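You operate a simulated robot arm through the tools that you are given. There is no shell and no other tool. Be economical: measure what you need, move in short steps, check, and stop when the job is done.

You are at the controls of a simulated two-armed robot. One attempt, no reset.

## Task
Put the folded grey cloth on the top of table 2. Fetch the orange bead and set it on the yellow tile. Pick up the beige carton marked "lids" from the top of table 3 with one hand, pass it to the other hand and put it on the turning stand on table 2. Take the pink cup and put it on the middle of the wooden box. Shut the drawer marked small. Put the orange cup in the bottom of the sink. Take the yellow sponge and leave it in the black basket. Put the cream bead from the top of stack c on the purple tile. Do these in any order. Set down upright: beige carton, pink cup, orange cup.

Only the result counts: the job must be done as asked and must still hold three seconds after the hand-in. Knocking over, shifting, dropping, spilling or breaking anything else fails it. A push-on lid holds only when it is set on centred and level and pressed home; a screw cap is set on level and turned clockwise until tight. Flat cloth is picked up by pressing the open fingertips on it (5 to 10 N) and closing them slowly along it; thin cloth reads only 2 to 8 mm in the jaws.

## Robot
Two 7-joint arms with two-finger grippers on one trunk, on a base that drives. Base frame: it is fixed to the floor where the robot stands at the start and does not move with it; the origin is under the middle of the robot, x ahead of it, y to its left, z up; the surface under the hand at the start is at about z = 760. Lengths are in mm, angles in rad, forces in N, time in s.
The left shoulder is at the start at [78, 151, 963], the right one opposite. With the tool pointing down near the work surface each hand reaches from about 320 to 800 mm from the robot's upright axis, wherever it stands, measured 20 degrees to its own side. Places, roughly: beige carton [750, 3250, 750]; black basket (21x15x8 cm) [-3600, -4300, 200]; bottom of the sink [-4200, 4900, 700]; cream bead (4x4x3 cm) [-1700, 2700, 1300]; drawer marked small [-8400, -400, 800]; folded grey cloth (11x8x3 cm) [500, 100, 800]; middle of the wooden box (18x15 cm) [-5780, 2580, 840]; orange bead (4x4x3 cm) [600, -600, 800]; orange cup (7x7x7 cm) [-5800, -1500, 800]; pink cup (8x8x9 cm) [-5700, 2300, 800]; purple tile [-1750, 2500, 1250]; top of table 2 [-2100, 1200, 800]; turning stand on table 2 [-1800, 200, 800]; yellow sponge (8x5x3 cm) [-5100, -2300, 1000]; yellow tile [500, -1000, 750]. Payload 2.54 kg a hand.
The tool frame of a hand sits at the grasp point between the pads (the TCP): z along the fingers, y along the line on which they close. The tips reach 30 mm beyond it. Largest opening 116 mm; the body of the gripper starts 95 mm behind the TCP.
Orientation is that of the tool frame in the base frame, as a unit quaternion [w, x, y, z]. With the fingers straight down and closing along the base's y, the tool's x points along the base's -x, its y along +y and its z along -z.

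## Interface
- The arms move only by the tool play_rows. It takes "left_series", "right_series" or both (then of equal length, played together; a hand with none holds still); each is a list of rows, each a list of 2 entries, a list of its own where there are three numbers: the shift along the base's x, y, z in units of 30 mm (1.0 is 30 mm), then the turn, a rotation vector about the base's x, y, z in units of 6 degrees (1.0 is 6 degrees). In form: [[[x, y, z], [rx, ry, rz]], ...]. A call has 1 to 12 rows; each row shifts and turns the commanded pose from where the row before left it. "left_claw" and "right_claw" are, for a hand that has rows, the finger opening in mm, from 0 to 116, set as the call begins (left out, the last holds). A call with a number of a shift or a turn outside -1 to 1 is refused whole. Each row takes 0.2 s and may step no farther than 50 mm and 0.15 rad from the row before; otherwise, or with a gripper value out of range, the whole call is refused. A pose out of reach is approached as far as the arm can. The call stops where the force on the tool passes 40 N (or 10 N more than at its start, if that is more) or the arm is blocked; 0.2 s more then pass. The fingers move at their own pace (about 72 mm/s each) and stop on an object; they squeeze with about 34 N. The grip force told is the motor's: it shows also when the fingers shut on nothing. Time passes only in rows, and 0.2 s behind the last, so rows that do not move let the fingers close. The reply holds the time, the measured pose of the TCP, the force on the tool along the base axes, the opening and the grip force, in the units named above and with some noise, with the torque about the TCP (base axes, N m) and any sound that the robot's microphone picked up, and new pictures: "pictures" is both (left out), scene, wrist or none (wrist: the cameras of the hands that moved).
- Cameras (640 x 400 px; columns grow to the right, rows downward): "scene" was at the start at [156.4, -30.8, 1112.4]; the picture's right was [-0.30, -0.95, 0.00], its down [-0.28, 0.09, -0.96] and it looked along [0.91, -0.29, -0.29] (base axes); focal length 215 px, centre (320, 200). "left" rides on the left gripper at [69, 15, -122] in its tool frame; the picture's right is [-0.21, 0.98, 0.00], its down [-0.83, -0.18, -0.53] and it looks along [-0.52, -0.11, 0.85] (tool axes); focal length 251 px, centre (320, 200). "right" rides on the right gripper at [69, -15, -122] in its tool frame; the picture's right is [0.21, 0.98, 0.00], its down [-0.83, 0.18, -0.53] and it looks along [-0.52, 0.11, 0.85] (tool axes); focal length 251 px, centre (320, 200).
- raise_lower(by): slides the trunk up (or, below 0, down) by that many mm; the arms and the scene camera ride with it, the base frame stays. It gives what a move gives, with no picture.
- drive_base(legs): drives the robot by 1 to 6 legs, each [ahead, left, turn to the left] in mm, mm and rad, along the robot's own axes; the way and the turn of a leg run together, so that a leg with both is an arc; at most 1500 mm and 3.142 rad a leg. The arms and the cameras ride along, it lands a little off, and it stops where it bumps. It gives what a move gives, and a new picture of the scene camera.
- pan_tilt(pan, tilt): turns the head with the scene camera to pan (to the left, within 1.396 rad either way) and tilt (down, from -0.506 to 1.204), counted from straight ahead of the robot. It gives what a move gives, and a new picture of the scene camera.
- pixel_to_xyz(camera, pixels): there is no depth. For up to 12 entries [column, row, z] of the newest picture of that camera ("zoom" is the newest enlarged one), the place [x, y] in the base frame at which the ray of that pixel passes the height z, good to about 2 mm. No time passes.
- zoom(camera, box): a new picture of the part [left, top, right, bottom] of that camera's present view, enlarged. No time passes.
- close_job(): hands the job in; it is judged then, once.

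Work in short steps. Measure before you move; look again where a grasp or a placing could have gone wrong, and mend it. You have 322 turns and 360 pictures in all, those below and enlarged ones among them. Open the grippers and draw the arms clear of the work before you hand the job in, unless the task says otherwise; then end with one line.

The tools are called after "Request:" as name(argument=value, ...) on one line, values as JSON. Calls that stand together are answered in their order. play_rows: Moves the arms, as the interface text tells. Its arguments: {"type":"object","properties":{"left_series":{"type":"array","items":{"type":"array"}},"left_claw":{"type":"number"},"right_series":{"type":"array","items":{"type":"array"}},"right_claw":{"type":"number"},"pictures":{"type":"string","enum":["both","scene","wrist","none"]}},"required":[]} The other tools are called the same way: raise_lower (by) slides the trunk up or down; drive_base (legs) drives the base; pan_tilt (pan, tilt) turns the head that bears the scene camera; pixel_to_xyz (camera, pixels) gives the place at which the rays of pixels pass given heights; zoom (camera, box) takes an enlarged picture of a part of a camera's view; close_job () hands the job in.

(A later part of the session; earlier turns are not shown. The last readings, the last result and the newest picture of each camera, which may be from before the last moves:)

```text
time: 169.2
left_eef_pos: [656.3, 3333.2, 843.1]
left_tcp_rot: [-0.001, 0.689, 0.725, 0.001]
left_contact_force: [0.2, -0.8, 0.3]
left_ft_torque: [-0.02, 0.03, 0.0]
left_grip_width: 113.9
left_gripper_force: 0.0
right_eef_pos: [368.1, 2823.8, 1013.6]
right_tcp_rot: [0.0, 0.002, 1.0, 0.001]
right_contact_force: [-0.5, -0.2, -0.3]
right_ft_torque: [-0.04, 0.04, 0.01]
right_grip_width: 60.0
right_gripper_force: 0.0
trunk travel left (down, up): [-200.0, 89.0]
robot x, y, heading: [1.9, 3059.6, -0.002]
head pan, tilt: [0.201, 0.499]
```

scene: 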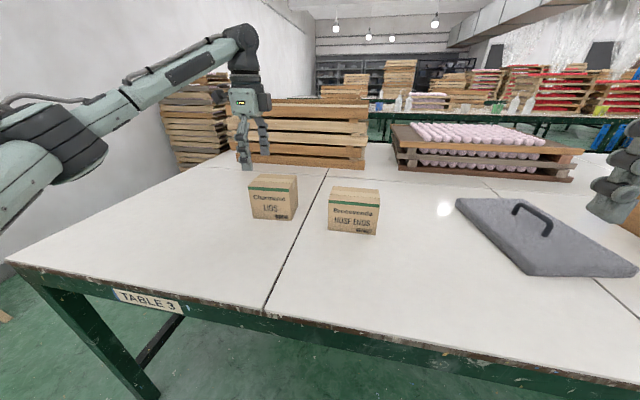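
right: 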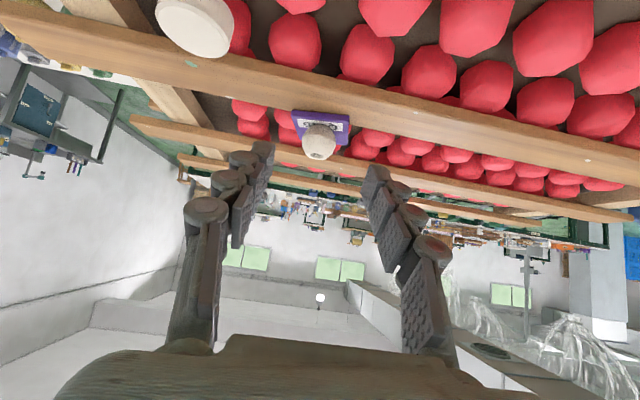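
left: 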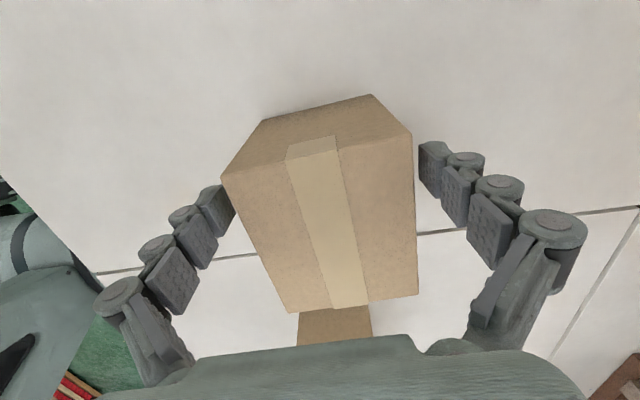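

The fingers straddle the carton. I shift +3 mm in x and close.

Request:
play_rows(left_series=[[[0.1, 0, 0], [0, 0, 0]], [[0, 0, 0], [0, 0, 0]], [[0, 0, 0], [0, 0, 0]], [[0, 0, 0], [0, 0, 0]]], left_claw=60, pictures="none")

Request:
play_rows(left_series=[[[0, 0, 0.3], [0, 0, 0]], [[0, 0, 0.5], [0, 0, 0]], [[0, 0, 0.7], [0, 0, 0]], [[-0.6, -0.4, 0.3], [0, 0, 0]], [[-0.6, -0.4, 0], [0, 0, 0]], [[-0.6, -0.4, 0], [0, 0, 0]], [[-0.6, -0.4, 0], [0, 0, 0]], [[-0.6, -0.4, 0], [0, 0, 0]], [[-0.6, -0.4, 0], [0, 0, 0]]], pictures="both")

```text
time: 170.2
left_eef_pos: [658.7, 3332.5, 843.5]
left_tcp_rot: [-0.001, 0.689, 0.725, 0.001]
left_contact_force: [-2.2, -0.5, 1.1]
left_ft_torque: [-0.01, 0.32, -0.02]
left_grip_width: 89.3
left_gripper_force: 34.0
right_eef_pos: [367.5, 2823.1, 1014.1]
right_tcp_rot: [0.0, 0.001, 1.0, 0.002]
right_contact_force: [1.5, -0.4, 0.3]
right_ft_torque: [0.02, -0.03, 0.02]
right_grip_width: 60.0
right_gripper_force: 0.0
trunk travel left (down, up): [-200.0, 89.0]
robot x, y, heading: [0.2, 3057.9, -0.005]
head pan, tilt: [0.201, 0.499]
```

```text
time: 172.2
left_eef_pos: [550.9, 3259.9, 899.1]
left_tcp_rot: [-0.001, 0.689, 0.725, 0.001]
left_contact_force: [-0.1, -0.1, -3.6]
left_ft_torque: [0.12, -0.04, -0.02]
left_grip_width: 89.3
left_gripper_force: 34.2
right_eef_pos: [366.5, 2823.2, 1012.5]
right_tcp_rot: [0.0, 0.002, 1.0, 0.002]
right_contact_force: [0.0, -0.1, -0.8]
right_ft_torque: [-0.02, 0.02, 0.01]
right_grip_width: 59.9
right_gripper_force: 0.0
trunk travel left (down, up): [-200.0, 89.0]
robot x, y, heading: [-0.4, 3061.0, -0.002]
head pan, tilt: [0.201, 0.499]
```

scene: 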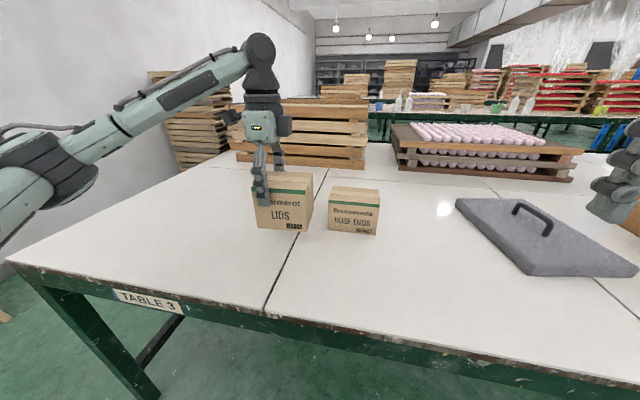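
left: 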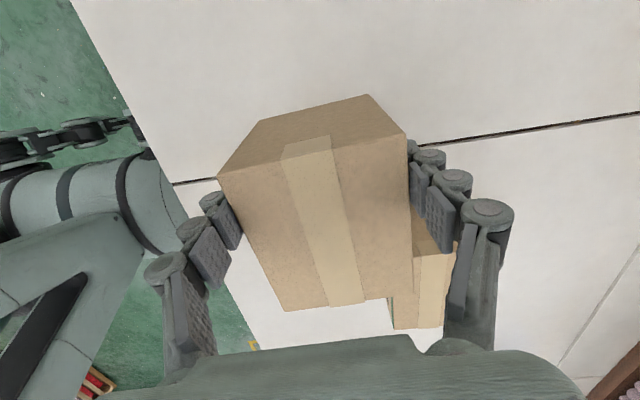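

The carton is held at 89 mm. I bring it in front of the robot, square it to the axes, and meanwhile turn the right hand +72° ready for the pass.

Request:
play_rows(left_series=[[[-0.2, -0.3, 0.2], [0, 0, -0.2]], [[-0.2, -0.3, 0.2], [0, 0, -0.2]], [[-0.2, -0.3, 0.2], [0, 0, -0.08]], [[-0.2, -0.3, 0.2], [0, 0, 0]], [[-0.2, -0.3, 0.2], [0, 0, 0]], [[-0.2, -0.3, 0.2], [0, 0, 0]], [[-0.2, -0.3, 0.2], [0, 0, 0]], [[-0.2, -0.3, 0.2], [0, 0, 0]], [[-0.2, -0.3, 0.1], [0, 0, 0]], [[-0.2, -0.3, 0], [0, 0, 0]], [[-0.2, -0.3, 0], [0, 0, 0]], [[-0.2, -0.3, 0], [0, 0, 0]]], right_series=[[[0.1, 0, 0], [0, 0, 1]], [[0.1, 0, 0], [0, 0, 1]], [[0.1, 0, 0], [0, 0, 1]], [[0.1, 0, 0], [0, 0, 1]], [[0.1, 0, 0], [0, 0, 1]], [[0.1, 0, 0], [0, 0, 1]], [[0.1, 0, 0], [0, 0, 1]], [[0.1, 0, 0], [0, 0, 1]], [[0.1, 0, 0], [0, 0, 1]], [[0.1, 0, 0], [0, 0, 1]], [[0.1, 0, 0], [0, 0, 1]], [[0.1, 0, 0], [0, 0, 1]]], right_claw=112, pictures="scene")

```text
time: 174.8
left_eef_pos: [479.1, 3152.0, 949.7]
left_tcp_rot: [0.0, 0.707, 0.707, 0.001]
left_contact_force: [0.3, 0.1, -4.0]
left_ft_torque: [0.09, 0.0, 0.01]
left_grip_width: 89.4
left_gripper_force: 34.1
right_eef_pos: [362.9, 2880.0, 987.6]
right_tcp_rot: [0.0, -0.586, 0.81, 0.001]
right_contact_force: [-0.4, 0.3, -0.5]
right_ft_torque: [0.0, -0.02, 0.0]
right_grip_width: 112.1
right_gripper_force: 0.1
right hand out of reach, approached as far as the arm can: row 10, 11, 12
trunk travel left (down, up): [-200.0, 89.0]
robot x, y, heading: [-0.7, 3058.1, -0.001]
head pan, tilt: [0.201, 0.499]
```

scene: 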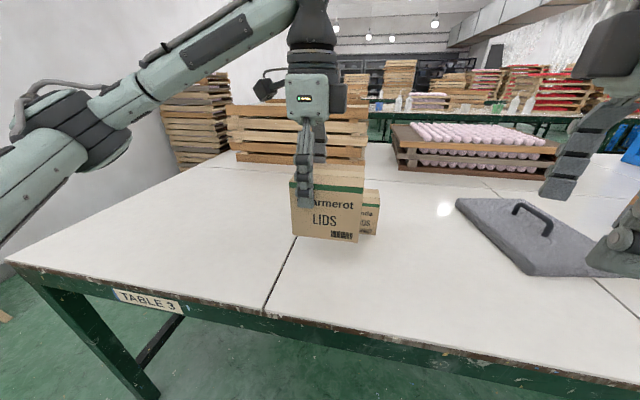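

Positive yaw is the right wrist's limit, so I turn it the other way, to −90°, in stages.

Request:
play_rows(right_series=[[[0, -0.2, 0.1], [0, 0, -1]], [[0, -0.2, 0.1], [0, 0, -1]], [[0, -0.2, 0.1], [0, 0, -1]], [[0, -0.2, 0.1], [0, 0, -1]], [[0.2, -0.2, 0], [0, 0, -1]], [[0.2, -0.2, 0], [0, 0, -1]], [[0.2, -0.2, 0], [0, 0, -1]], [[0.2, -0.2, 0], [0, 0, -1]], [[0.2, 0, 0], [0, 0, -1]], [[0.2, 0, 0], [0, 0, -1]], [[0.2, 0, 0], [0, 0, -1]], [[0.2, 0, 0], [0, 0, -1]]], pictures="none")

Request:
play_rows(right_series=[[[0, 0, 0], [0, 0, -1]], [[0, 0, 0], [0, 0, -1]], [[0, 0, 0], [0, 0, -1]], [[0, 0, 0], [0, 0, -1]], [[0, 0, 0], [0, 0, -1]], [[0, 0, 0], [0, 0, -1]], [[0, 0, 0], [0, 0, -1]], [[0, 0, 0], [0, 0, -1]], [[0, 0, 0], [0, 0, -1]], [[0, 0, 0], [0, 0, -1]], [[0, 0, 0], [0, 0, -1]], [[0, 0, 0], [0, 0, -1]]], pictures="none")

```text
time: 177.4
left_eef_pos: [478.9, 3153.4, 948.3]
left_tcp_rot: [0.0, 0.707, 0.707, 0.0]
left_contact_force: [0.3, 0.4, -4.0]
left_ft_torque: [0.12, 0.01, 0.02]
left_grip_width: 89.3
left_gripper_force: 33.6
right_eef_pos: [410.9, 2831.5, 1001.6]
right_tcp_rot: [-0.001, 0.003, 1.0, 0.003]
right_contact_force: [1.3, -0.1, -0.1]
right_ft_torque: [0.03, -0.01, -0.01]
right_grip_width: 112.4
right_gripper_force: 0.1
trunk travel left (down, up): [-200.0, 89.0]
robot x, y, heading: [-1.9, 3056.7, 0.001]
head pan, tilt: [0.201, 0.499]
```

```text
time: 180.1
left_eef_pos: [479.3, 3152.7, 948.6]
left_tcp_rot: [-0.001, 0.707, 0.707, 0.0]
left_contact_force: [0.2, -0.1, -3.1]
left_ft_torque: [0.12, 0.01, 0.04]
left_grip_width: 89.4
left_gripper_force: 34.0
right_eef_pos: [410.3, 2832.3, 999.8]
right_tcp_rot: [0.001, 0.59, 0.808, 0.001]
right_contact_force: [-1.0, -0.4, 0.6]
right_ft_torque: [-0.02, -0.02, 0.0]
right_grip_width: 112.0
right_gripper_force: 0.1
trunk travel left (down, up): [-200.0, 89.0]
robot x, y, heading: [1.1, 3057.4, 0.007]
head pan, tilt: [0.201, 0.499]
```

Yaw −72° is fine. I turn the last 18° and then roll the fingers toward +y.

Request:
play_rows(right_series=[[[0, 0, 0], [0, 0, -1]], [[0, 0, 0], [0, 0, -1]], [[0, 0, 0], [0, 0, -0.9]], [[0, 0, 0], [1, 0, 0]], [[0, 0, 0], [1, 0, 0]], [[0, 0, 0], [1, 0, 0]], [[0, 0, 0], [1, 0, 0]], [[0, 0, 0], [1, 0, 0]], [[0, 0, 0], [1, 0, 0]], [[0, 0, 0], [1, 0, 0]], [[0, 0, 0], [1, 0, 0]], [[0, 0, 0], [1, 0, 0]]], pictures="both")

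```text
time: 182.7
left_eef_pos: [478.6, 3152.6, 948.6]
left_tcp_rot: [-0.001, 0.707, 0.707, 0.0]
left_contact_force: [0.6, 0.4, -4.0]
left_ft_torque: [0.11, -0.02, 0.0]
left_grip_width: 89.5
left_gripper_force: 33.3
right_eef_pos: [411.4, 2832.6, 1001.0]
right_tcp_rot: [-0.32, 0.628, 0.632, 0.323]
right_contact_force: [1.0, -0.6, 0.1]
right_ft_torque: [-0.03, 0.0, 0.0]
right_grip_width: 112.4
right_gripper_force: 0.2
trunk travel left (down, up): [-200.0, 89.0]
robot x, y, heading: [3.0, 3057.1, -0.001]
head pan, tilt: [0.201, 0.499]
```

scene: 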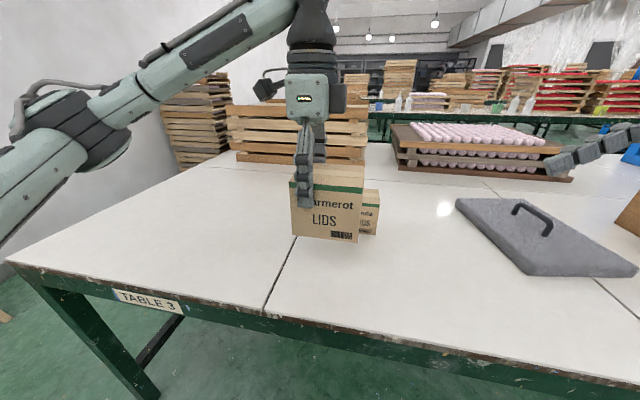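
right: 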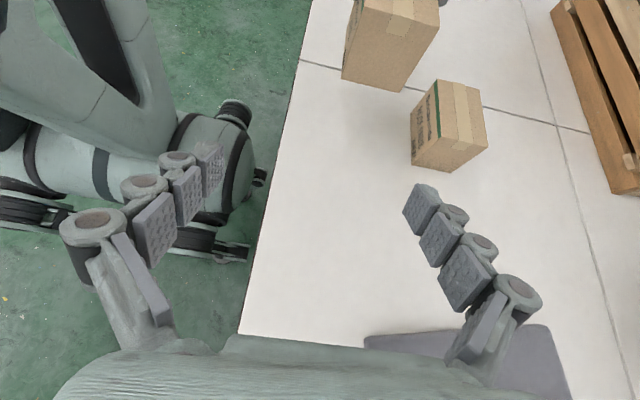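

The roll works. The carton's centre should be at (479,3126,914). I bring the right hand level and in line, stopping short of the carton to check.

Request:
play_rows(right_series=[[[0.375, 0.72, -0.495], [0, 0, 0]], [[0.375, 0.72, -0.495], [0, 0, 0]], [[0.375, 0.72, -0.495], [0, 0, 0]], [[0.375, 0.72, -0.495], [0, 0, 0]], [[0.375, 0.72, -0.495], [0, 0, 0]], [[0.375, 0.72, -0.495], [0, 0, 0]]], pictures="both")

```text
time: 184.1
left_eef_pos: [478.8, 3152.5, 949.4]
left_tcp_rot: [-0.002, 0.707, 0.708, 0.0]
left_contact_force: [-0.2, -0.4, -3.5]
left_ft_torque: [0.14, 0.01, 0.0]
left_grip_width: 89.0
left_gripper_force: 34.4
right_eef_pos: [479.6, 2961.5, 910.0]
right_tcp_rot: [-0.319, 0.629, 0.631, 0.323]
right_contact_force: [0.4, 0.6, 0.2]
right_ft_torque: [-0.01, 0.0, 0.01]
right_grip_width: 111.8
right_gripper_force: 0.2
trunk travel left (down, up): [-200.0, 89.0]
robot x, y, heading: [-3.0, 3058.9, -0.004]
head pan, tilt: [0.201, 0.499]
```

scene: 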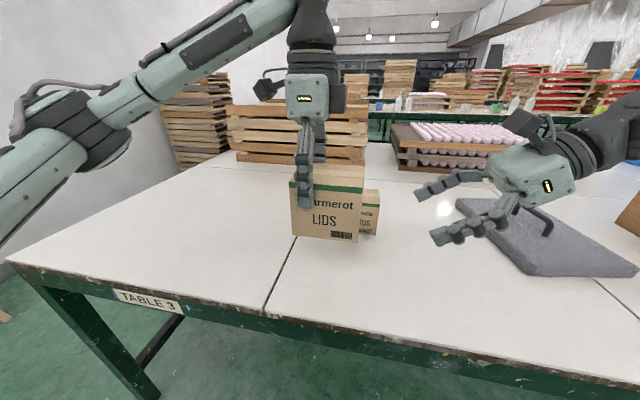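
right: 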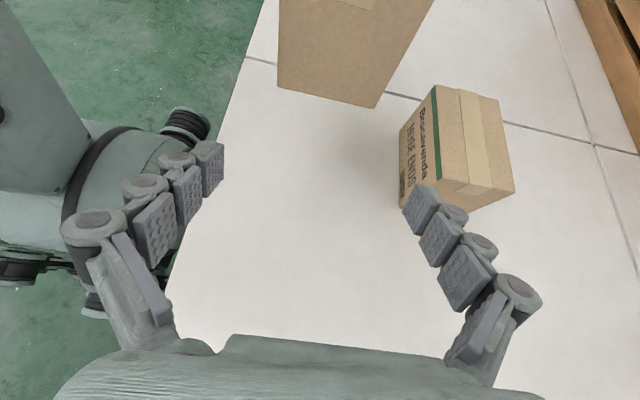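

Aligned. I advance along +y by 146 mm so the fingers straddle the carton.

Request:
play_rows(right_series=[[[0, 0.7, 0], [0, 0, 0]], [[0, 0.7, 0], [0, 0, 0]], [[0, 0.7, 0], [0, 0, 0]], [[0, 0.7, 0], [0, 0, 0]], [[0, 0.7, 0], [0, 0, 0]]], pictures="both")

```text
time: 185.2
left_eef_pos: [478.0, 3152.9, 949.9]
left_tcp_rot: [-0.001, 0.706, 0.708, 0.0]
left_contact_force: [-0.3, 0.1, -3.8]
left_ft_torque: [0.13, 0.03, -0.04]
left_grip_width: 89.5
left_gripper_force: 33.6
right_eef_pos: [479.6, 3067.7, 912.6]
right_tcp_rot: [-0.319, 0.628, 0.631, 0.323]
right_contact_force: [0.5, 0.0, 0.2]
right_ft_torque: [-0.02, -0.01, -0.03]
right_grip_width: 112.0
right_gripper_force: 0.1
trunk travel left (down, up): [-200.0, 89.0]
robot x, y, heading: [-0.7, 3057.9, -0.002]
head pan, tilt: [0.201, 0.499]
```

scene: 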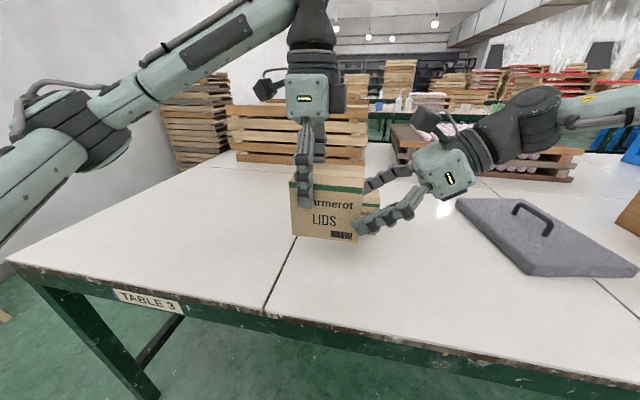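
right: 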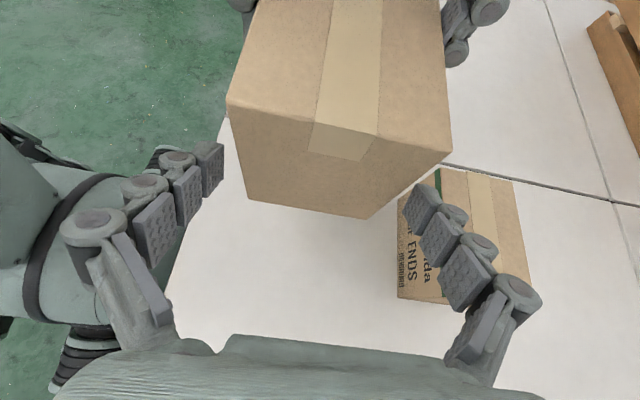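

The geometry matches: the carton is centred between the fingers. I advance the last 40 mm.

Request:
play_rows(right_series=[[[0, 0.45, 0], [0, 0, 0]], [[0, 0.45, 0], [0, 0, 0]], [[0, 0.43, 0], [0, 0, 0]]], pictures="scene")

```text
time: 186.1
left_eef_pos: [478.3, 3154.7, 950.3]
left_tcp_rot: [-0.001, 0.708, 0.707, 0.0]
left_contact_force: [-0.4, -1.0, -4.0]
left_ft_torque: [0.1, 0.0, 0.02]
left_grip_width: 89.5
left_gripper_force: 34.3
right_eef_pos: [477.6, 3108.3, 911.6]
right_tcp_rot: [-0.319, 0.628, 0.632, 0.323]
right_contact_force: [0.0, 0.9, -0.2]
right_ft_torque: [0.02, 0.02, 0.03]
right_grip_width: 111.8
right_gripper_force: 0.0
trunk travel left (down, up): [-200.0, 89.0]
robot x, y, heading: [2.4, 3060.2, -0.002]
head pan, tilt: [0.201, 0.499]
```

scene: 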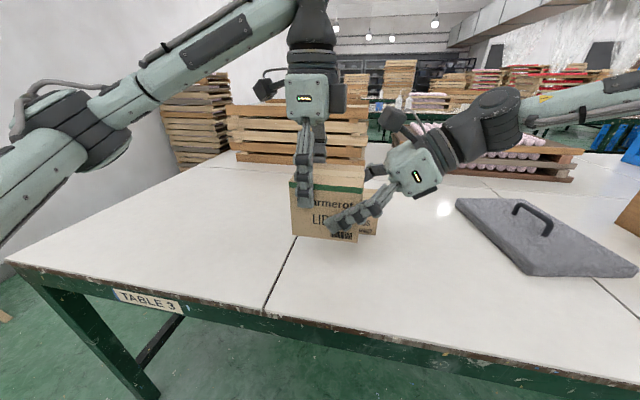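

In place. I close the right hand on the carton while the left still holds it.

Request:
play_rows(right_series=[[[0, 0, 0], [0, 0, 0]], [[0, 0, 0], [0, 0, 0]], [[0, 0, 0], [0, 0, 0]], [[0, 0, 0], [0, 0, 0]]], right_claw=60, pictures="none")

```text
time: 187.1
left_eef_pos: [478.1, 3152.2, 948.4]
left_tcp_rot: [-0.002, 0.707, 0.707, 0.0]
left_contact_force: [-4.6, 3.6, -5.4]
left_ft_torque: [0.28, 0.3, 0.05]
left_grip_width: 89.0
left_gripper_force: 34.1
right_eef_pos: [478.4, 3106.7, 912.1]
right_tcp_rot: [-0.319, 0.629, 0.631, 0.324]
right_contact_force: [4.3, -3.6, 1.6]
right_ft_torque: [0.03, -0.17, -0.29]
right_grip_width: 89.6
right_gripper_force: 33.6
trunk travel left (down, up): [-200.0, 89.0]
robot x, y, heading: [3.3, 3063.1, -0.003]
head pan, tilt: [0.201, 0.499]
```

Both hold at 89 mm. I open the left hand and lift it clear.

Request:
play_rows(left_series=[[[0, 0, 0], [0, 0, 0]], [[0, 0, 0], [0, 0, 0]], [[0, 0, 0.4], [0, 0, 0]], [[0, 0, 0.6], [0, 0, 0]], [[0, 0.1, 0.7], [0, 0, 0]], [[0, 0.4, 0.5], [0, 0, 0]], [[0, 0.8, 0], [0, 0, 0]], [[0, 0.9, 0], [0, 0, 0]], [[0, 0.9, 0], [0, 0, 0]]], left_claw=113, pictures="both")

```text
time: 189.1
left_eef_pos: [479.2, 3245.6, 1014.3]
left_tcp_rot: [-0.001, 0.706, 0.708, 0.0]
left_contact_force: [-0.1, 0.2, 0.0]
left_ft_torque: [0.01, 0.03, 0.0]
left_grip_width: 112.9
left_gripper_force: 0.0
right_eef_pos: [477.1, 3106.3, 910.9]
right_tcp_rot: [-0.319, 0.628, 0.632, 0.323]
right_contact_force: [0.1, 0.0, 0.0]
right_ft_torque: [-0.1, -0.01, -0.01]
right_grip_width: 89.4
right_gripper_force: 34.0
trunk travel left (down, up): [-200.0, 89.0]
robot x, y, heading: [-2.9, 3058.6, -0.004]
head pan, tilt: [0.201, 0.499]
```

scene: 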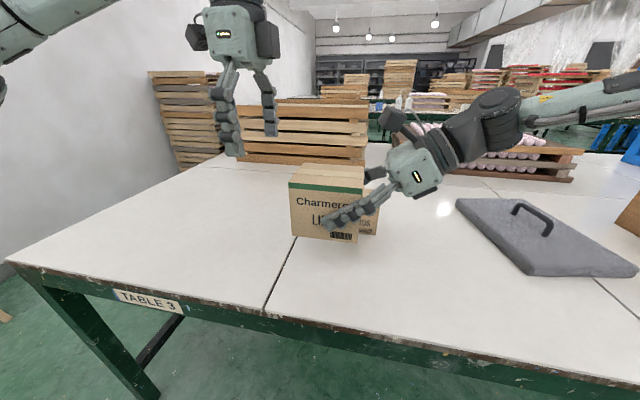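
left: 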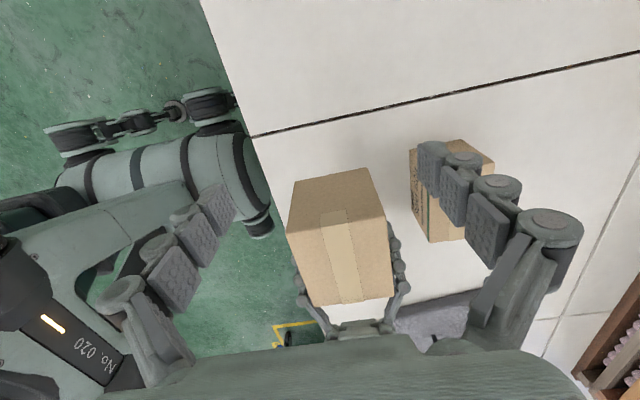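

The pass succeeded. I raise the carton, draw both hands in, back off and turn toward table 2.

Request:
play_rows(right_series=[[[0, 0, 0.6], [0, 0, 0]], [[-0.3, 0, 0.7], [0, 0, 0]], [[-0.6, 0, 0.6], [0, 0, 0]], [[-0.6, 0, 0.3], [0, 0, 0]], [[-0.4, 0, 0], [0, 0, 0]]], left_series=[[[0, 0.8, 0], [0, 0, 0]], [[-0.3, 0.8, 0], [0, 0, 0]], [[-0.6, 0.6, 0], [0, 0, 0]], [[-0.6, 0.4, 0], [0, 0, 0]], [[-0.6, 0, 0], [0, 0, 0]]], pictures="none")

Request:
drive_base(legs=[[-650, 0, 0], [0, 0, 3.14], [0, 1400, 0], [0, 1150, 0]])

Request:
pan_tilt(pan=0.2, tilt=0.4)

```text
time: 190.2
left_eef_pos: [417.3, 3324.8, 1015.8]
left_tcp_rot: [-0.001, 0.707, 0.708, 0.002]
left_contact_force: [-0.1, 0.3, -0.2]
left_ft_torque: [0.03, -0.03, 0.01]
left_grip_width: 112.9
left_gripper_force: 0.0
right_eef_pos: [419.3, 3106.2, 978.4]
right_tcp_rot: [-0.319, 0.628, 0.631, 0.323]
right_contact_force: [-0.6, 1.2, -4.1]
right_ft_torque: [-0.08, 0.04, 0.03]
right_grip_width: 89.6
right_gripper_force: 33.8
trunk travel left (down, up): [-200.0, 89.0]
robot x, y, heading: [3.1, 3057.5, -0.002]
head pan, tilt: [0.201, 0.499]
```

```text
time: 225.9
left_eef_pos: [-976.0, 198.4, 1014.2]
left_tcp_rot: [0.001, 0.721, -0.693, 0.0]
left_contact_force: [-0.8, -0.2, 0.7]
left_ft_torque: [0.04, 0.0, 0.0]
left_grip_width: 113.0
left_gripper_force: 0.0
right_eef_pos: [-986.9, 417.1, 978.0]
right_tcp_rot: [0.317, 0.644, -0.616, 0.325]
right_contact_force: [0.5, 0.7, -3.1]
right_ft_torque: [0.05, -0.03, 0.01]
right_grip_width: 89.4
right_gripper_force: 34.3
trunk travel left (down, up): [-200.0, 89.0]
robot x, y, heading: [-569.6, 481.2, -3.104]
head pan, tilt: [0.201, 0.499]
```

scene: 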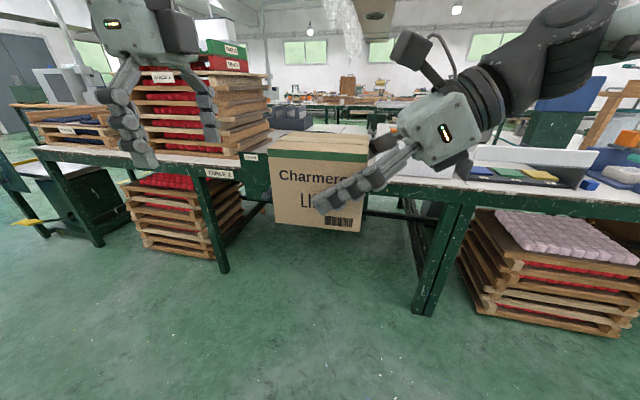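

```text
time: 226.6
left_eef_pos: [-974.8, 197.5, 1015.8]
left_tcp_rot: [-0.001, 0.721, -0.693, 0.001]
left_contact_force: [1.1, -0.4, 0.1]
left_ft_torque: [0.01, -0.02, -0.01]
left_grip_width: 113.2
left_gripper_force: 0.1
right_eef_pos: [-986.6, 415.6, 976.8]
right_tcp_rot: [0.317, 0.644, -0.616, 0.325]
right_contact_force: [-1.1, -1.1, -4.3]
right_ft_torque: [0.06, -0.02, 0.0]
right_grip_width: 89.2
right_gripper_force: 34.1
trunk travel left (down, up): [-200.0, 89.0]
robot x, y, heading: [-568.9, 480.2, -3.102]
head pan, tilt: [0.201, 0.4]
```

scene: 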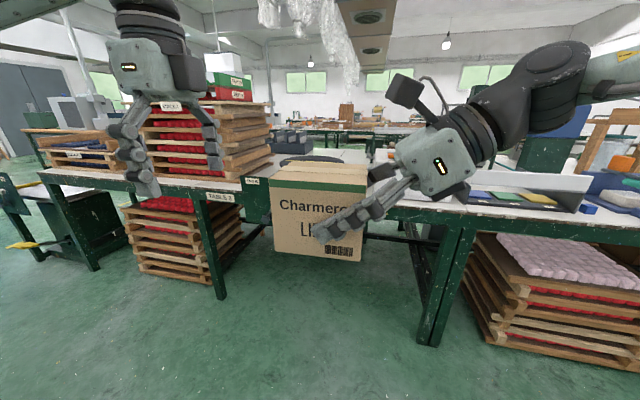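

The stand is hidden behind the carton. I square up, shift left and advance, then look.

Request:
drive_base(legs=[[0, 0, -0.037], [350, 100, 0]])

Request:
pan_tilt(pan=0.1, tilt=0.6)

```text
time: 229.3
left_eef_pos: [-1335.3, 109.1, 1016.0]
left_tcp_rot: [-0.001, 0.71, -0.704, 0.001]
left_contact_force: [-0.1, -0.5, -0.7]
left_ft_torque: [0.02, 0.0, 0.01]
left_grip_width: 113.0
left_gripper_force: 0.1
right_eef_pos: [-1340.3, 327.9, 977.5]
right_tcp_rot: [0.322, 0.634, -0.626, 0.32]
right_contact_force: [0.4, 0.5, -4.6]
right_ft_torque: [0.08, -0.04, 0.01]
right_grip_width: 89.5
right_gripper_force: 33.8
trunk travel left (down, up): [-200.0, 89.0]
robot x, y, heading: [-920.4, 378.7, -3.136]
head pan, tilt: [0.201, 0.4]
```

scene: 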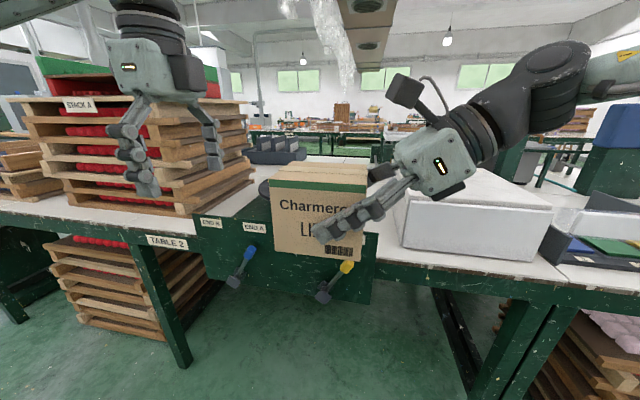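

```text
time: 230.0
left_eef_pos: [-1334.2, 109.3, 1016.1]
left_tcp_rot: [0.001, 0.71, -0.704, 0.001]
left_contact_force: [0.4, -0.4, 0.3]
left_ft_torque: [-0.01, 0.0, 0.03]
left_grip_width: 113.2
left_gripper_force: 0.0
right_eef_pos: [-1340.7, 327.2, 976.3]
right_tcp_rot: [0.322, 0.634, -0.627, 0.319]
right_contact_force: [-0.1, 0.8, -3.1]
right_ft_torque: [0.08, -0.01, 0.02]
right_grip_width: 89.2
right_gripper_force: 34.2
trunk travel left (down, up): [-200.0, 89.0]
robot x, y, heading: [-918.3, 378.0, -3.134]
head pan, tilt: [0.099, 0.6]
```

scene: 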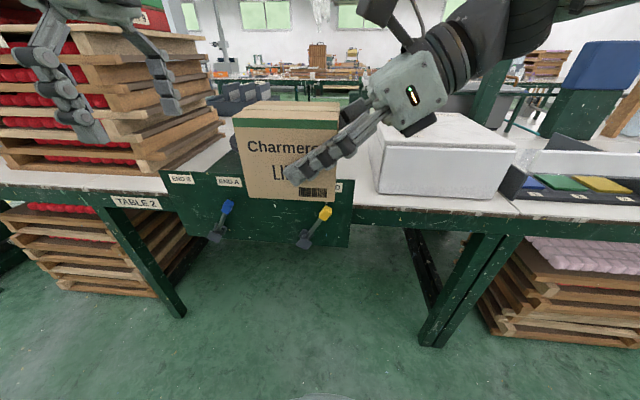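

The carton hides the disc. I move the carton to the right out of view, and look with the scene camera.

Request:
play_rows(right_series=[[[0, 0.8, 0], [0, 0, 0]], [[0, 0.9, 0], [0, 0, 0]], [[0, 0.9, 0], [0, 0, 0]], [[0, 0.9, 0], [0, 0, 0]], [[0, 0.9, 0], [0, 0, 0]]], pictures="scene")

Request:
zoom(camera="scene", box=[150, 60, 390, 260])

```text
time: 231.2
left_eef_pos: [-1334.8, 110.5, 1015.7]
left_tcp_rot: [0.002, 0.71, -0.704, 0.001]
left_contact_force: [-0.5, 0.1, 0.4]
left_ft_torque: [0.0, 0.0, 0.02]
left_grip_width: 113.1
left_gripper_force: 0.1
right_eef_pos: [-1337.1, 460.8, 976.3]
right_tcp_rot: [0.321, 0.635, -0.625, 0.321]
right_contact_force: [0.4, 0.2, -4.1]
right_ft_torque: [0.11, 0.02, 0.0]
right_grip_width: 89.3
right_gripper_force: 33.9
trunk travel left (down, up): [-200.0, 89.0]
robot x, y, heading: [-917.6, 382.4, -3.134]
head pan, tilt: [0.099, 0.6]
```

scene: 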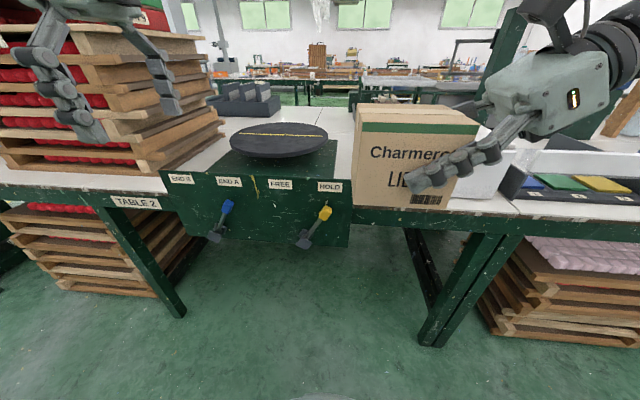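

```text
2.00 times, centred on (270, 160) of scene
```

zoom: 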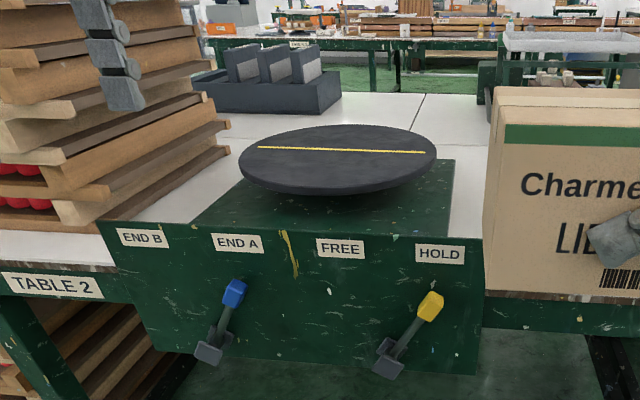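

I measure the disc's centre and edges for several heights.

Request:
pixel_to_xyz(camera="scene", pixels=[[279, 138, 820], [279, 138, 800], [279, 138, 850], [229, 139, 820], [328, 138, 820], [278, 122, 820], [278, 155, 820], [320, 178, 780], [320, 178, 800], [160, 168, 780]])

Request:
drive_base(legs=[[100, 0, 0]])

Request:
zoom(camera="scene", box=[150, 80, 390, 280])

```text
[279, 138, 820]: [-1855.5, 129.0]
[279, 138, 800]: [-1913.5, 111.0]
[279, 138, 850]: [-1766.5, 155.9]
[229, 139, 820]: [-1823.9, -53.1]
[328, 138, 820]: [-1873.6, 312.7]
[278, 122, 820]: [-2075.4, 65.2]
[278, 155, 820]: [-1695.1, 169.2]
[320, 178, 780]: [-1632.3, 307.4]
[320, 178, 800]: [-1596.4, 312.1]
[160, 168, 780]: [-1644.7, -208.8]
```

```text
time: 232.4
left_eef_pos: [-1436.4, 109.1, 1015.2]
left_tcp_rot: [0.001, 0.711, -0.703, 0.002]
left_contact_force: [0.1, -0.5, -0.6]
left_ft_torque: [0.01, -0.04, 0.01]
left_grip_width: 112.8
left_gripper_force: 0.0
right_eef_pos: [-1439.9, 459.3, 976.4]
right_tcp_rot: [0.322, 0.634, -0.626, 0.32]
right_contact_force: [-1.0, 0.2, -3.7]
right_ft_torque: [0.1, 0.01, 0.01]
right_grip_width: 89.5
right_gripper_force: 34.6
trunk travel left (down, up): [-200.0, 89.0]
robot x, y, heading: [-1019.1, 380.4, -3.138]
head pan, tilt: [0.099, 0.6]
```

scene: 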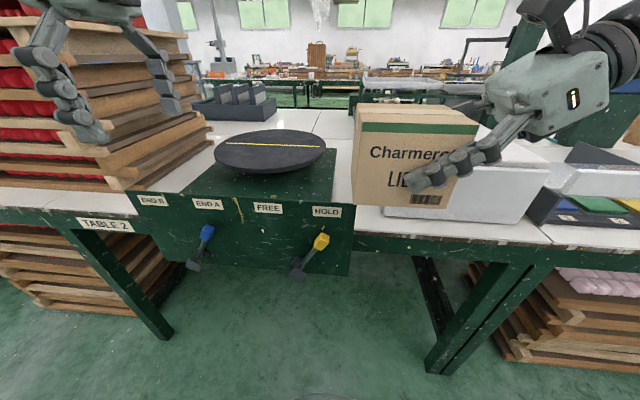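

```text
2.00 times, centred on (270, 180) of scene
```

zoom: 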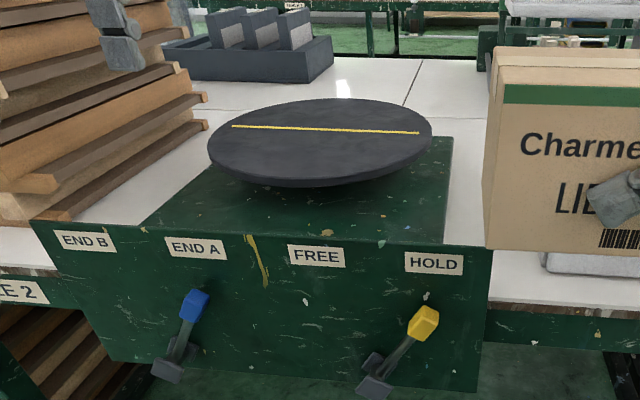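

Request:
pixel_to_xyz(camera="zoom", pixels=[[208, 143, 820], [432, 143, 820], [320, 98, 820], [320, 178, 820], [208, 143, 850], [432, 143, 850], [320, 98, 850], [320, 178, 850], [395, 322, 700], [425, 310, 700]])

```text
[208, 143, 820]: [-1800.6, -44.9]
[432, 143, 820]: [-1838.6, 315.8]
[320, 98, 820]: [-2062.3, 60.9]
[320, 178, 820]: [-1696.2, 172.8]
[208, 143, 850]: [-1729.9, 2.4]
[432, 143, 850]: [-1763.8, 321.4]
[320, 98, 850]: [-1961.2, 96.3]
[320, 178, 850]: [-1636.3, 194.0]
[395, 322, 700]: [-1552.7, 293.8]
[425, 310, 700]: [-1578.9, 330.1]
```

The disc's centre is near (-1800,150), radius about 165 mm, at a height of 815–855. I draw in and close the left hand, then drive 305 mm left and 100 mm ahead.

Request:
play_rows(left_series=[[[0.9, 0, 0], [0, 0, 0]], [[0.9, 0, 0], [0, 0, 0]], [[0.8, 0, 0], [0, 0, 0]]], left_claw=40, pictures="none")

Request:
drive_base(legs=[[0, 305, 0], [90, 0, 0]])

```text
time: 233.2
left_eef_pos: [-1355.7, 110.6, 1016.9]
left_tcp_rot: [0.001, 0.71, -0.704, 0.0]
left_contact_force: [-0.4, -0.5, -0.5]
left_ft_torque: [-0.04, 0.0, 0.0]
left_grip_width: 39.8
left_gripper_force: 0.1
right_eef_pos: [-1439.8, 458.8, 977.5]
right_tcp_rot: [0.322, 0.634, -0.626, 0.32]
right_contact_force: [0.0, 0.7, -4.2]
right_ft_torque: [0.12, 0.01, -0.01]
right_grip_width: 89.4
right_gripper_force: 34.1
trunk travel left (down, up): [-200.0, 89.0]
robot x, y, heading: [-1023.3, 382.7, -3.14]
head pan, tilt: [0.099, 0.6]
```

```text
time: 237.3
left_eef_pos: [-1444.7, -190.5, 1017.1]
left_tcp_rot: [0.0, 0.71, -0.704, 0.003]
left_contact_force: [0.1, -0.1, -0.2]
left_ft_torque: [-0.02, -0.04, 0.0]
left_grip_width: 39.8
left_gripper_force: 0.0
right_eef_pos: [-1527.0, 159.5, 976.3]
right_tcp_rot: [0.32, 0.635, -0.625, 0.322]
right_contact_force: [-0.5, -0.3, -4.1]
right_ft_torque: [0.08, 0.0, 0.02]
right_grip_width: 89.0
right_gripper_force: 34.1
trunk travel left (down, up): [-200.0, 89.0]
robot x, y, heading: [-1108.6, 78.6, -3.133]
head pan, tilt: [0.099, 0.6]
```

scene: 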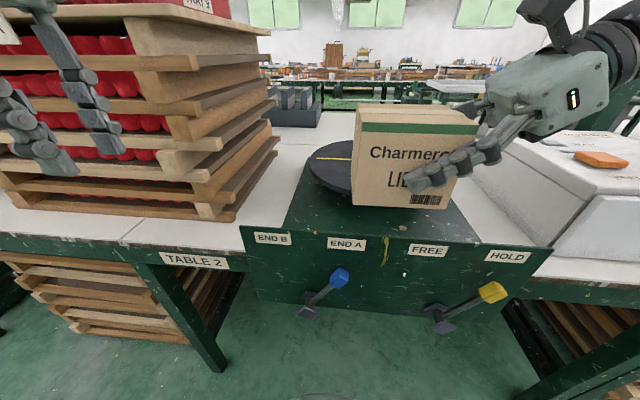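

I extend the carton over the disc, staying at z≈950.

Request:
play_rows(right_series=[[[-0.8, 0.05, 0], [0, 0, 0]], [[-0.8, 0.05, -0.1], [0, 0, 0]], [[-0.8, 0.05, -0.1], [0, 0, 0]], [[-0.8, 0.05, -0.1], [0, 0, 0]], [[-0.8, 0.05, -0.1], [0, 0, 0]], [[-0.8, 0.05, -0.1], [0, 0, 0]], [[-0.8, 0.05, -0.1], [0, 0, 0]], [[-0.8, 0.05, -0.1], [0, 0, 0]], [[-0.8, 0.05, -0.1], [0, 0, 0]], [[-0.8, 0.05, -0.1], [0, 0, 0]]], pictures="both")

```text
time: 239.5
left_eef_pos: [-1445.1, -190.0, 1016.5]
left_tcp_rot: [0.001, 0.71, -0.704, 0.002]
left_contact_force: [-0.4, -0.7, -0.1]
left_ft_torque: [0.0, 0.0, 0.02]
left_grip_width: 39.9
left_gripper_force: 0.1
right_eef_pos: [-1764.7, 174.1, 950.4]
right_tcp_rot: [0.322, 0.634, -0.626, 0.32]
right_contact_force: [-0.5, 0.5, -4.7]
right_ft_torque: [0.08, 0.01, -0.01]
right_grip_width: 89.0
right_gripper_force: 34.1
trunk travel left (down, up): [-200.0, 89.0]
robot x, y, heading: [-1108.5, 78.9, -3.131]
head pan, tilt: [0.099, 0.6]
```

scene: 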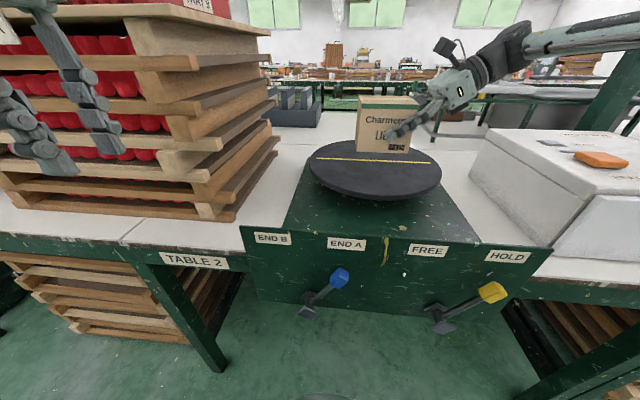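
right: 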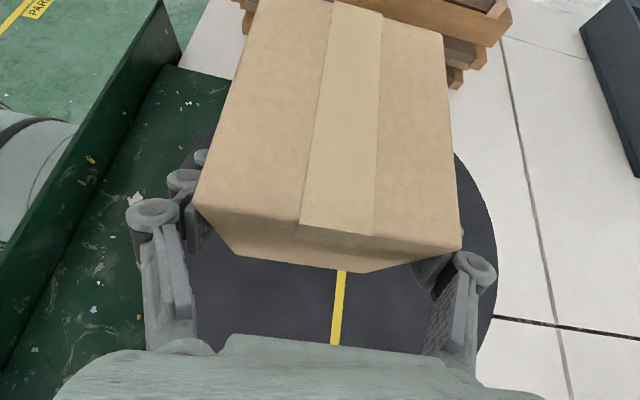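

The full disc is visible now. I measure its yellow line's ends and its edges.

Request:
pixel_to_xyz(camera="scene", pixels=[[308, 168, 820], [442, 170, 820], [374, 192, 820], [316, 158, 820], [428, 163, 820], [316, 158, 850], [428, 163, 850], [374, 192, 850]])

Request:
pixel_to_xyz(camera="right", pixels=[[340, 310, 820], [340, 310, 850], [497, 250, 820], [497, 250, 850], [335, 345, 820], [335, 345, 850]])

```text
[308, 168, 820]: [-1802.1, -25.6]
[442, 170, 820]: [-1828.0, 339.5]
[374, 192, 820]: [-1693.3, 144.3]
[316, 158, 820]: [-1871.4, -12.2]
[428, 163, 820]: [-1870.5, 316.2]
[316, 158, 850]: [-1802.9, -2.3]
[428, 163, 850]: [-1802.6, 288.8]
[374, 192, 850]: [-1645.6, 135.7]
```

```text
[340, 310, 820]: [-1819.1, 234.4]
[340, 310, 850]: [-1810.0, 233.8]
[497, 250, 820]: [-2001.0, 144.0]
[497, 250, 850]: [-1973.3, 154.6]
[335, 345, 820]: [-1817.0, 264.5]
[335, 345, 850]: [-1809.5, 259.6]
```

The line crosses at z≈846, so the disc's centre is about (-1811,144). I shift the carton 40 mm further in, 10 mm toward -y, and lower to just above contact.

Request:
play_rows(right_series=[[[-0.7, -0.1, -0.3], [0, 0, 0]], [[-0.63, -0.1, -0.4], [0, 0, 0]], [[0, 0, -0.5], [0, 0, 0]], [[0, 0, -0.4], [0, 0, 0]]], pictures="scene")

```text
time: 240.5
left_eef_pos: [-1443.7, -190.8, 1017.4]
left_tcp_rot: [0.001, 0.71, -0.704, 0.001]
left_contact_force: [-0.1, -0.1, 0.0]
left_ft_torque: [-0.01, -0.01, 0.0]
left_grip_width: 39.9
left_gripper_force: 0.0
right_eef_pos: [-1790.9, 173.1, 903.0]
right_tcp_rot: [0.323, 0.634, -0.626, 0.32]
right_contact_force: [0.1, 0.3, -4.3]
right_ft_torque: [0.07, -0.01, 0.03]
right_grip_width: 89.2
right_gripper_force: 34.0
right hand out of reach, approached as far as the arm can: row 2
trunk travel left (down, up): [-200.0, 89.0]
robot x, y, heading: [-1107.1, 78.5, -3.138]
head pan, tilt: [0.099, 0.6]
```

scene: 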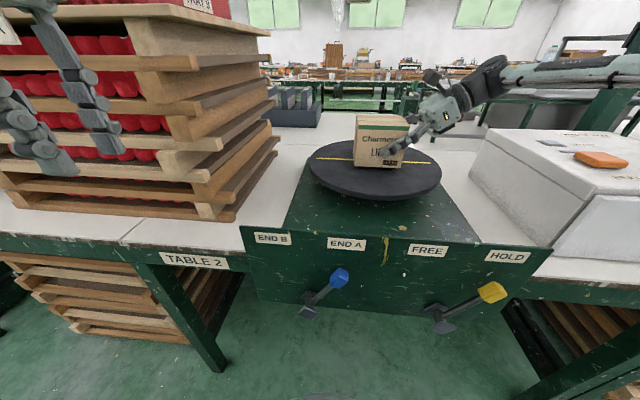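

Good, x −1791 is well within the disc. I lower in small steps to contact.

Request:
play_rows(right_series=[[[0, 0, -0.15], [0, 0, 0]], [[0, 0, -0.1], [0, 0, 0]]], pictures="none")

Request:
play_rows(right_series=[[[0, 0, -0.08], [0, 0, 0]]], pictures="none")

```text
time: 241.1
left_eef_pos: [-1445.1, -189.8, 1017.8]
left_tcp_rot: [0.002, 0.71, -0.704, 0.001]
left_contact_force: [-0.2, -0.2, 0.0]
left_ft_torque: [-0.01, -0.01, 0.01]
left_grip_width: 39.9
left_gripper_force: 0.1
right_eef_pos: [-1790.3, 173.1, 893.9]
right_tcp_rot: [0.322, 0.634, -0.625, 0.32]
right_contact_force: [0.1, 0.0, -3.7]
right_ft_torque: [0.07, 0.02, -0.01]
right_grip_width: 89.0
right_gripper_force: 33.5
trunk travel left (down, up): [-200.0, 89.0]
robot x, y, heading: [-1108.5, 78.7, -3.133]
head pan, tilt: [0.099, 0.6]
```

```text
time: 241.5
left_eef_pos: [-1444.2, -190.1, 1016.9]
left_tcp_rot: [0.001, 0.71, -0.704, 0.001]
left_contact_force: [1.1, 0.9, -0.3]
left_ft_torque: [-0.01, 0.0, -0.02]
left_grip_width: 40.2
left_gripper_force: 0.2
right_eef_pos: [-1791.2, 174.9, 892.6]
right_tcp_rot: [0.322, 0.635, -0.625, 0.32]
right_contact_force: [-0.9, 0.1, -2.2]
right_ft_torque: [0.15, -0.04, 0.04]
right_grip_width: 89.5
right_gripper_force: 33.5
right hand out of reach, approached as far as the arm can: row 1
trunk travel left (down, up): [-200.0, 89.0]
robot x, y, heading: [-1108.9, 78.6, -3.135]
head pan, tilt: [0.099, 0.6]
```

Request:
play_rows(right_series=[[[0.15, 0, -0.07], [0, 0, 0]]], pictures="none")

```text
time: 241.9
left_eef_pos: [-1444.6, -190.8, 1017.9]
left_tcp_rot: [0.0, 0.71, -0.704, 0.0]
left_contact_force: [-0.2, 0.1, -0.3]
left_ft_torque: [0.02, 0.0, -0.01]
left_grip_width: 40.1
left_gripper_force: 0.1
right_eef_pos: [-1787.0, 175.0, 893.4]
right_tcp_rot: [0.324, 0.634, -0.626, 0.319]
right_contact_force: [-6.8, -0.2, 7.1]
right_ft_torque: [0.48, -0.12, 0.25]
right_grip_width: 89.3
right_gripper_force: 34.2
trunk travel left (down, up): [-200.0, 89.0]
robot x, y, heading: [-1109.0, 76.1, -3.137]
head pan, tilt: [0.099, 0.6]
```

Contact at z 893. I open and withdraw along the finger direction.

Request:
play_rows(right_series=[[[0, 0, 0], [0, 0, 0]], [[0, 0, 0], [0, 0, 0]], [[0, 0.25, 0.1], [0, 0, 0]], [[0, 0.5, 0.2], [0, 0, 0]], [[0, 0.6, 0.35], [0, 0, 0]], [[0, 0.7, 0.5], [0, 0, 0]], [[0, 0.7, 0.5], [0, 0, 0]], [[0.1, 0.7, 0.5], [0, 0, 0]]], right_claw=113, pictures="both")

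```text
time: 243.7
left_eef_pos: [-1444.9, -190.1, 1017.8]
left_tcp_rot: [0.001, 0.711, -0.704, 0.002]
left_contact_force: [0.7, -0.1, -0.1]
left_ft_torque: [0.03, 0.03, -0.01]
left_grip_width: 39.9
left_gripper_force: 0.0
right_eef_pos: [-1782.4, 277.7, 955.4]
right_tcp_rot: [0.321, 0.635, -0.625, 0.321]
right_contact_force: [0.0, 0.0, -0.1]
right_ft_torque: [0.02, -0.02, -0.03]
right_grip_width: 113.2
right_gripper_force: 0.1
trunk travel left (down, up): [-200.0, 89.0]
robot x, y, heading: [-1108.4, 80.6, -3.136]
head pan, tilt: [0.099, 0.6]
```

scene: 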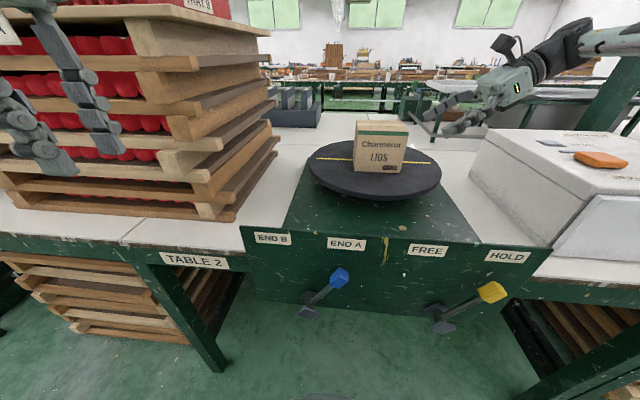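
right: 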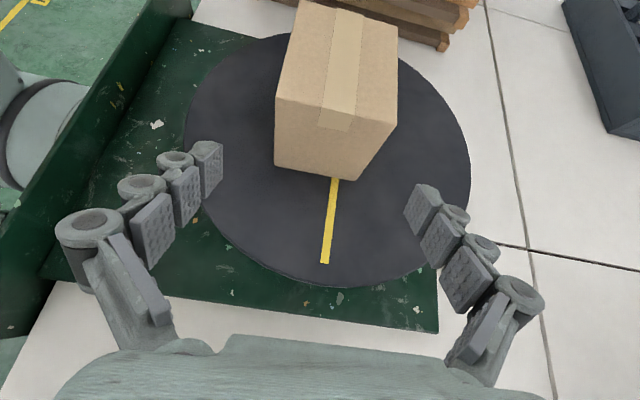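

The carton stands upright on the disc. I raise and draw in the right hand, undo its roll, and back away.

Request:
play_rows(right_series=[[[0.3, 0.2, 0.7], [0, 0, 0]], [[0.8, 0, 0.5], [0, 0, 0]], [[0.9, 0, 0.2], [0, 0, 0]], [[0.9, 0, 0], [0, 0, 0]], [[0.9, 0, 0], [0, 0, 0]], [[0.9, 0, 0], [0, 0, 0]], [[0.9, 0, 0], [0, 0, 0]], [[0.9, 0, 0], [0, 0, 0]], [[0.9, 0, 0], [0, 0, 0]], [[0.9, 0, 0], [0, 0, 0]], [[0.9, 0, 0], [0, 0, 0]]], right_claw=60, pictures="none")

Request:
drive_base(legs=[[-400, 0, 0]])

Request:
play_rows(right_series=[[[0, 0, 0], [1, 0, 0]], [[0, 0, 0], [1, 0, 0]], [[0, 0, 0], [1, 0, 0]], [[0, 0, 0], [1, 0, 0]], [[0, 0, 0], [1, 0, 0]], [[0, 0, 0], [1, 0, 0]], [[0, 0, 0], [1, 0, 0]], [[0, 0, 0], [1, 0, 0]], [[0, 0, 0], [1, 0, 0]]], pictures="none")

```text
time: 246.1
left_eef_pos: [-1444.5, -190.7, 1017.7]
left_tcp_rot: [0.002, 0.71, -0.704, 0.001]
left_contact_force: [0.7, -0.5, -0.1]
left_ft_torque: [-0.01, 0.02, 0.01]
left_grip_width: 40.0
left_gripper_force: 0.0
right_eef_pos: [-1506.7, 283.8, 995.5]
right_tcp_rot: [0.321, 0.635, -0.626, 0.32]
right_contact_force: [0.2, 0.6, -0.4]
right_ft_torque: [0.04, 0.01, 0.02]
right_grip_width: 60.0
right_gripper_force: 0.1
trunk travel left (down, up): [-200.0, 89.0]
robot x, y, heading: [-1106.5, 75.3, -3.136]
head pan, tilt: [0.099, 0.6]
```

```text
time: 248.6
left_eef_pos: [-1049.5, -186.2, 1017.4]
left_tcp_rot: [0.001, 0.707, -0.707, 0.001]
left_contact_force: [0.3, -1.1, -0.2]
left_ft_torque: [-0.03, 0.02, 0.03]
left_grip_width: 39.9
left_gripper_force: 0.0
right_eef_pos: [-1106.4, 288.8, 995.7]
right_tcp_rot: [0.324, 0.631, -0.629, 0.318]
right_contact_force: [-0.6, -0.6, 0.1]
right_ft_torque: [0.04, 0.05, 0.02]
right_grip_width: 59.9
right_gripper_force: 0.2
trunk travel left (down, up): [-200.0, 89.0]
robot x, y, heading: [-706.1, 76.2, 3.14]
head pan, tilt: [0.099, 0.6]
```

scene: 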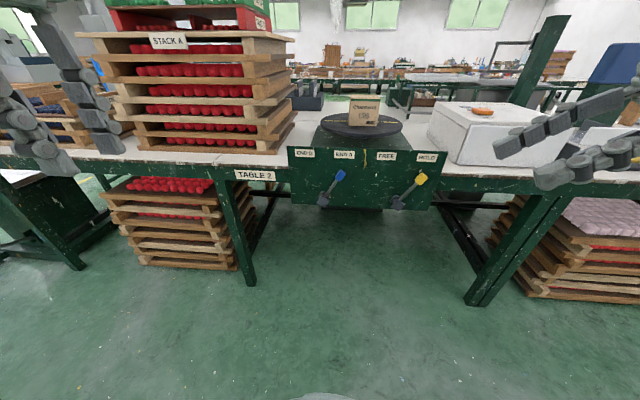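

```text
time: 250.6
left_eef_pos: [-1048.2, -186.5, 1018.5]
left_tcp_rot: [0.001, 0.707, -0.707, 0.0]
left_contact_force: [0.2, -0.3, -0.1]
left_ft_torque: [-0.01, 0.04, 0.0]
left_grip_width: 39.9
left_gripper_force: 0.1
right_eef_pos: [-1105.9, 288.1, 996.0]
right_tcp_rot: [0.001, 0.709, -0.705, -0.002]
right_contact_force: [0.0, -0.4, -0.3]
right_ft_torque: [0.01, 0.0, 0.0]
right_grip_width: 60.0
right_gripper_force: 0.2
trunk travel left (down, up): [-200.0, 89.0]
robot x, y, heading: [-709.1, 78.0, 3.137]
head pan, tilt: [0.099, 0.6]
```

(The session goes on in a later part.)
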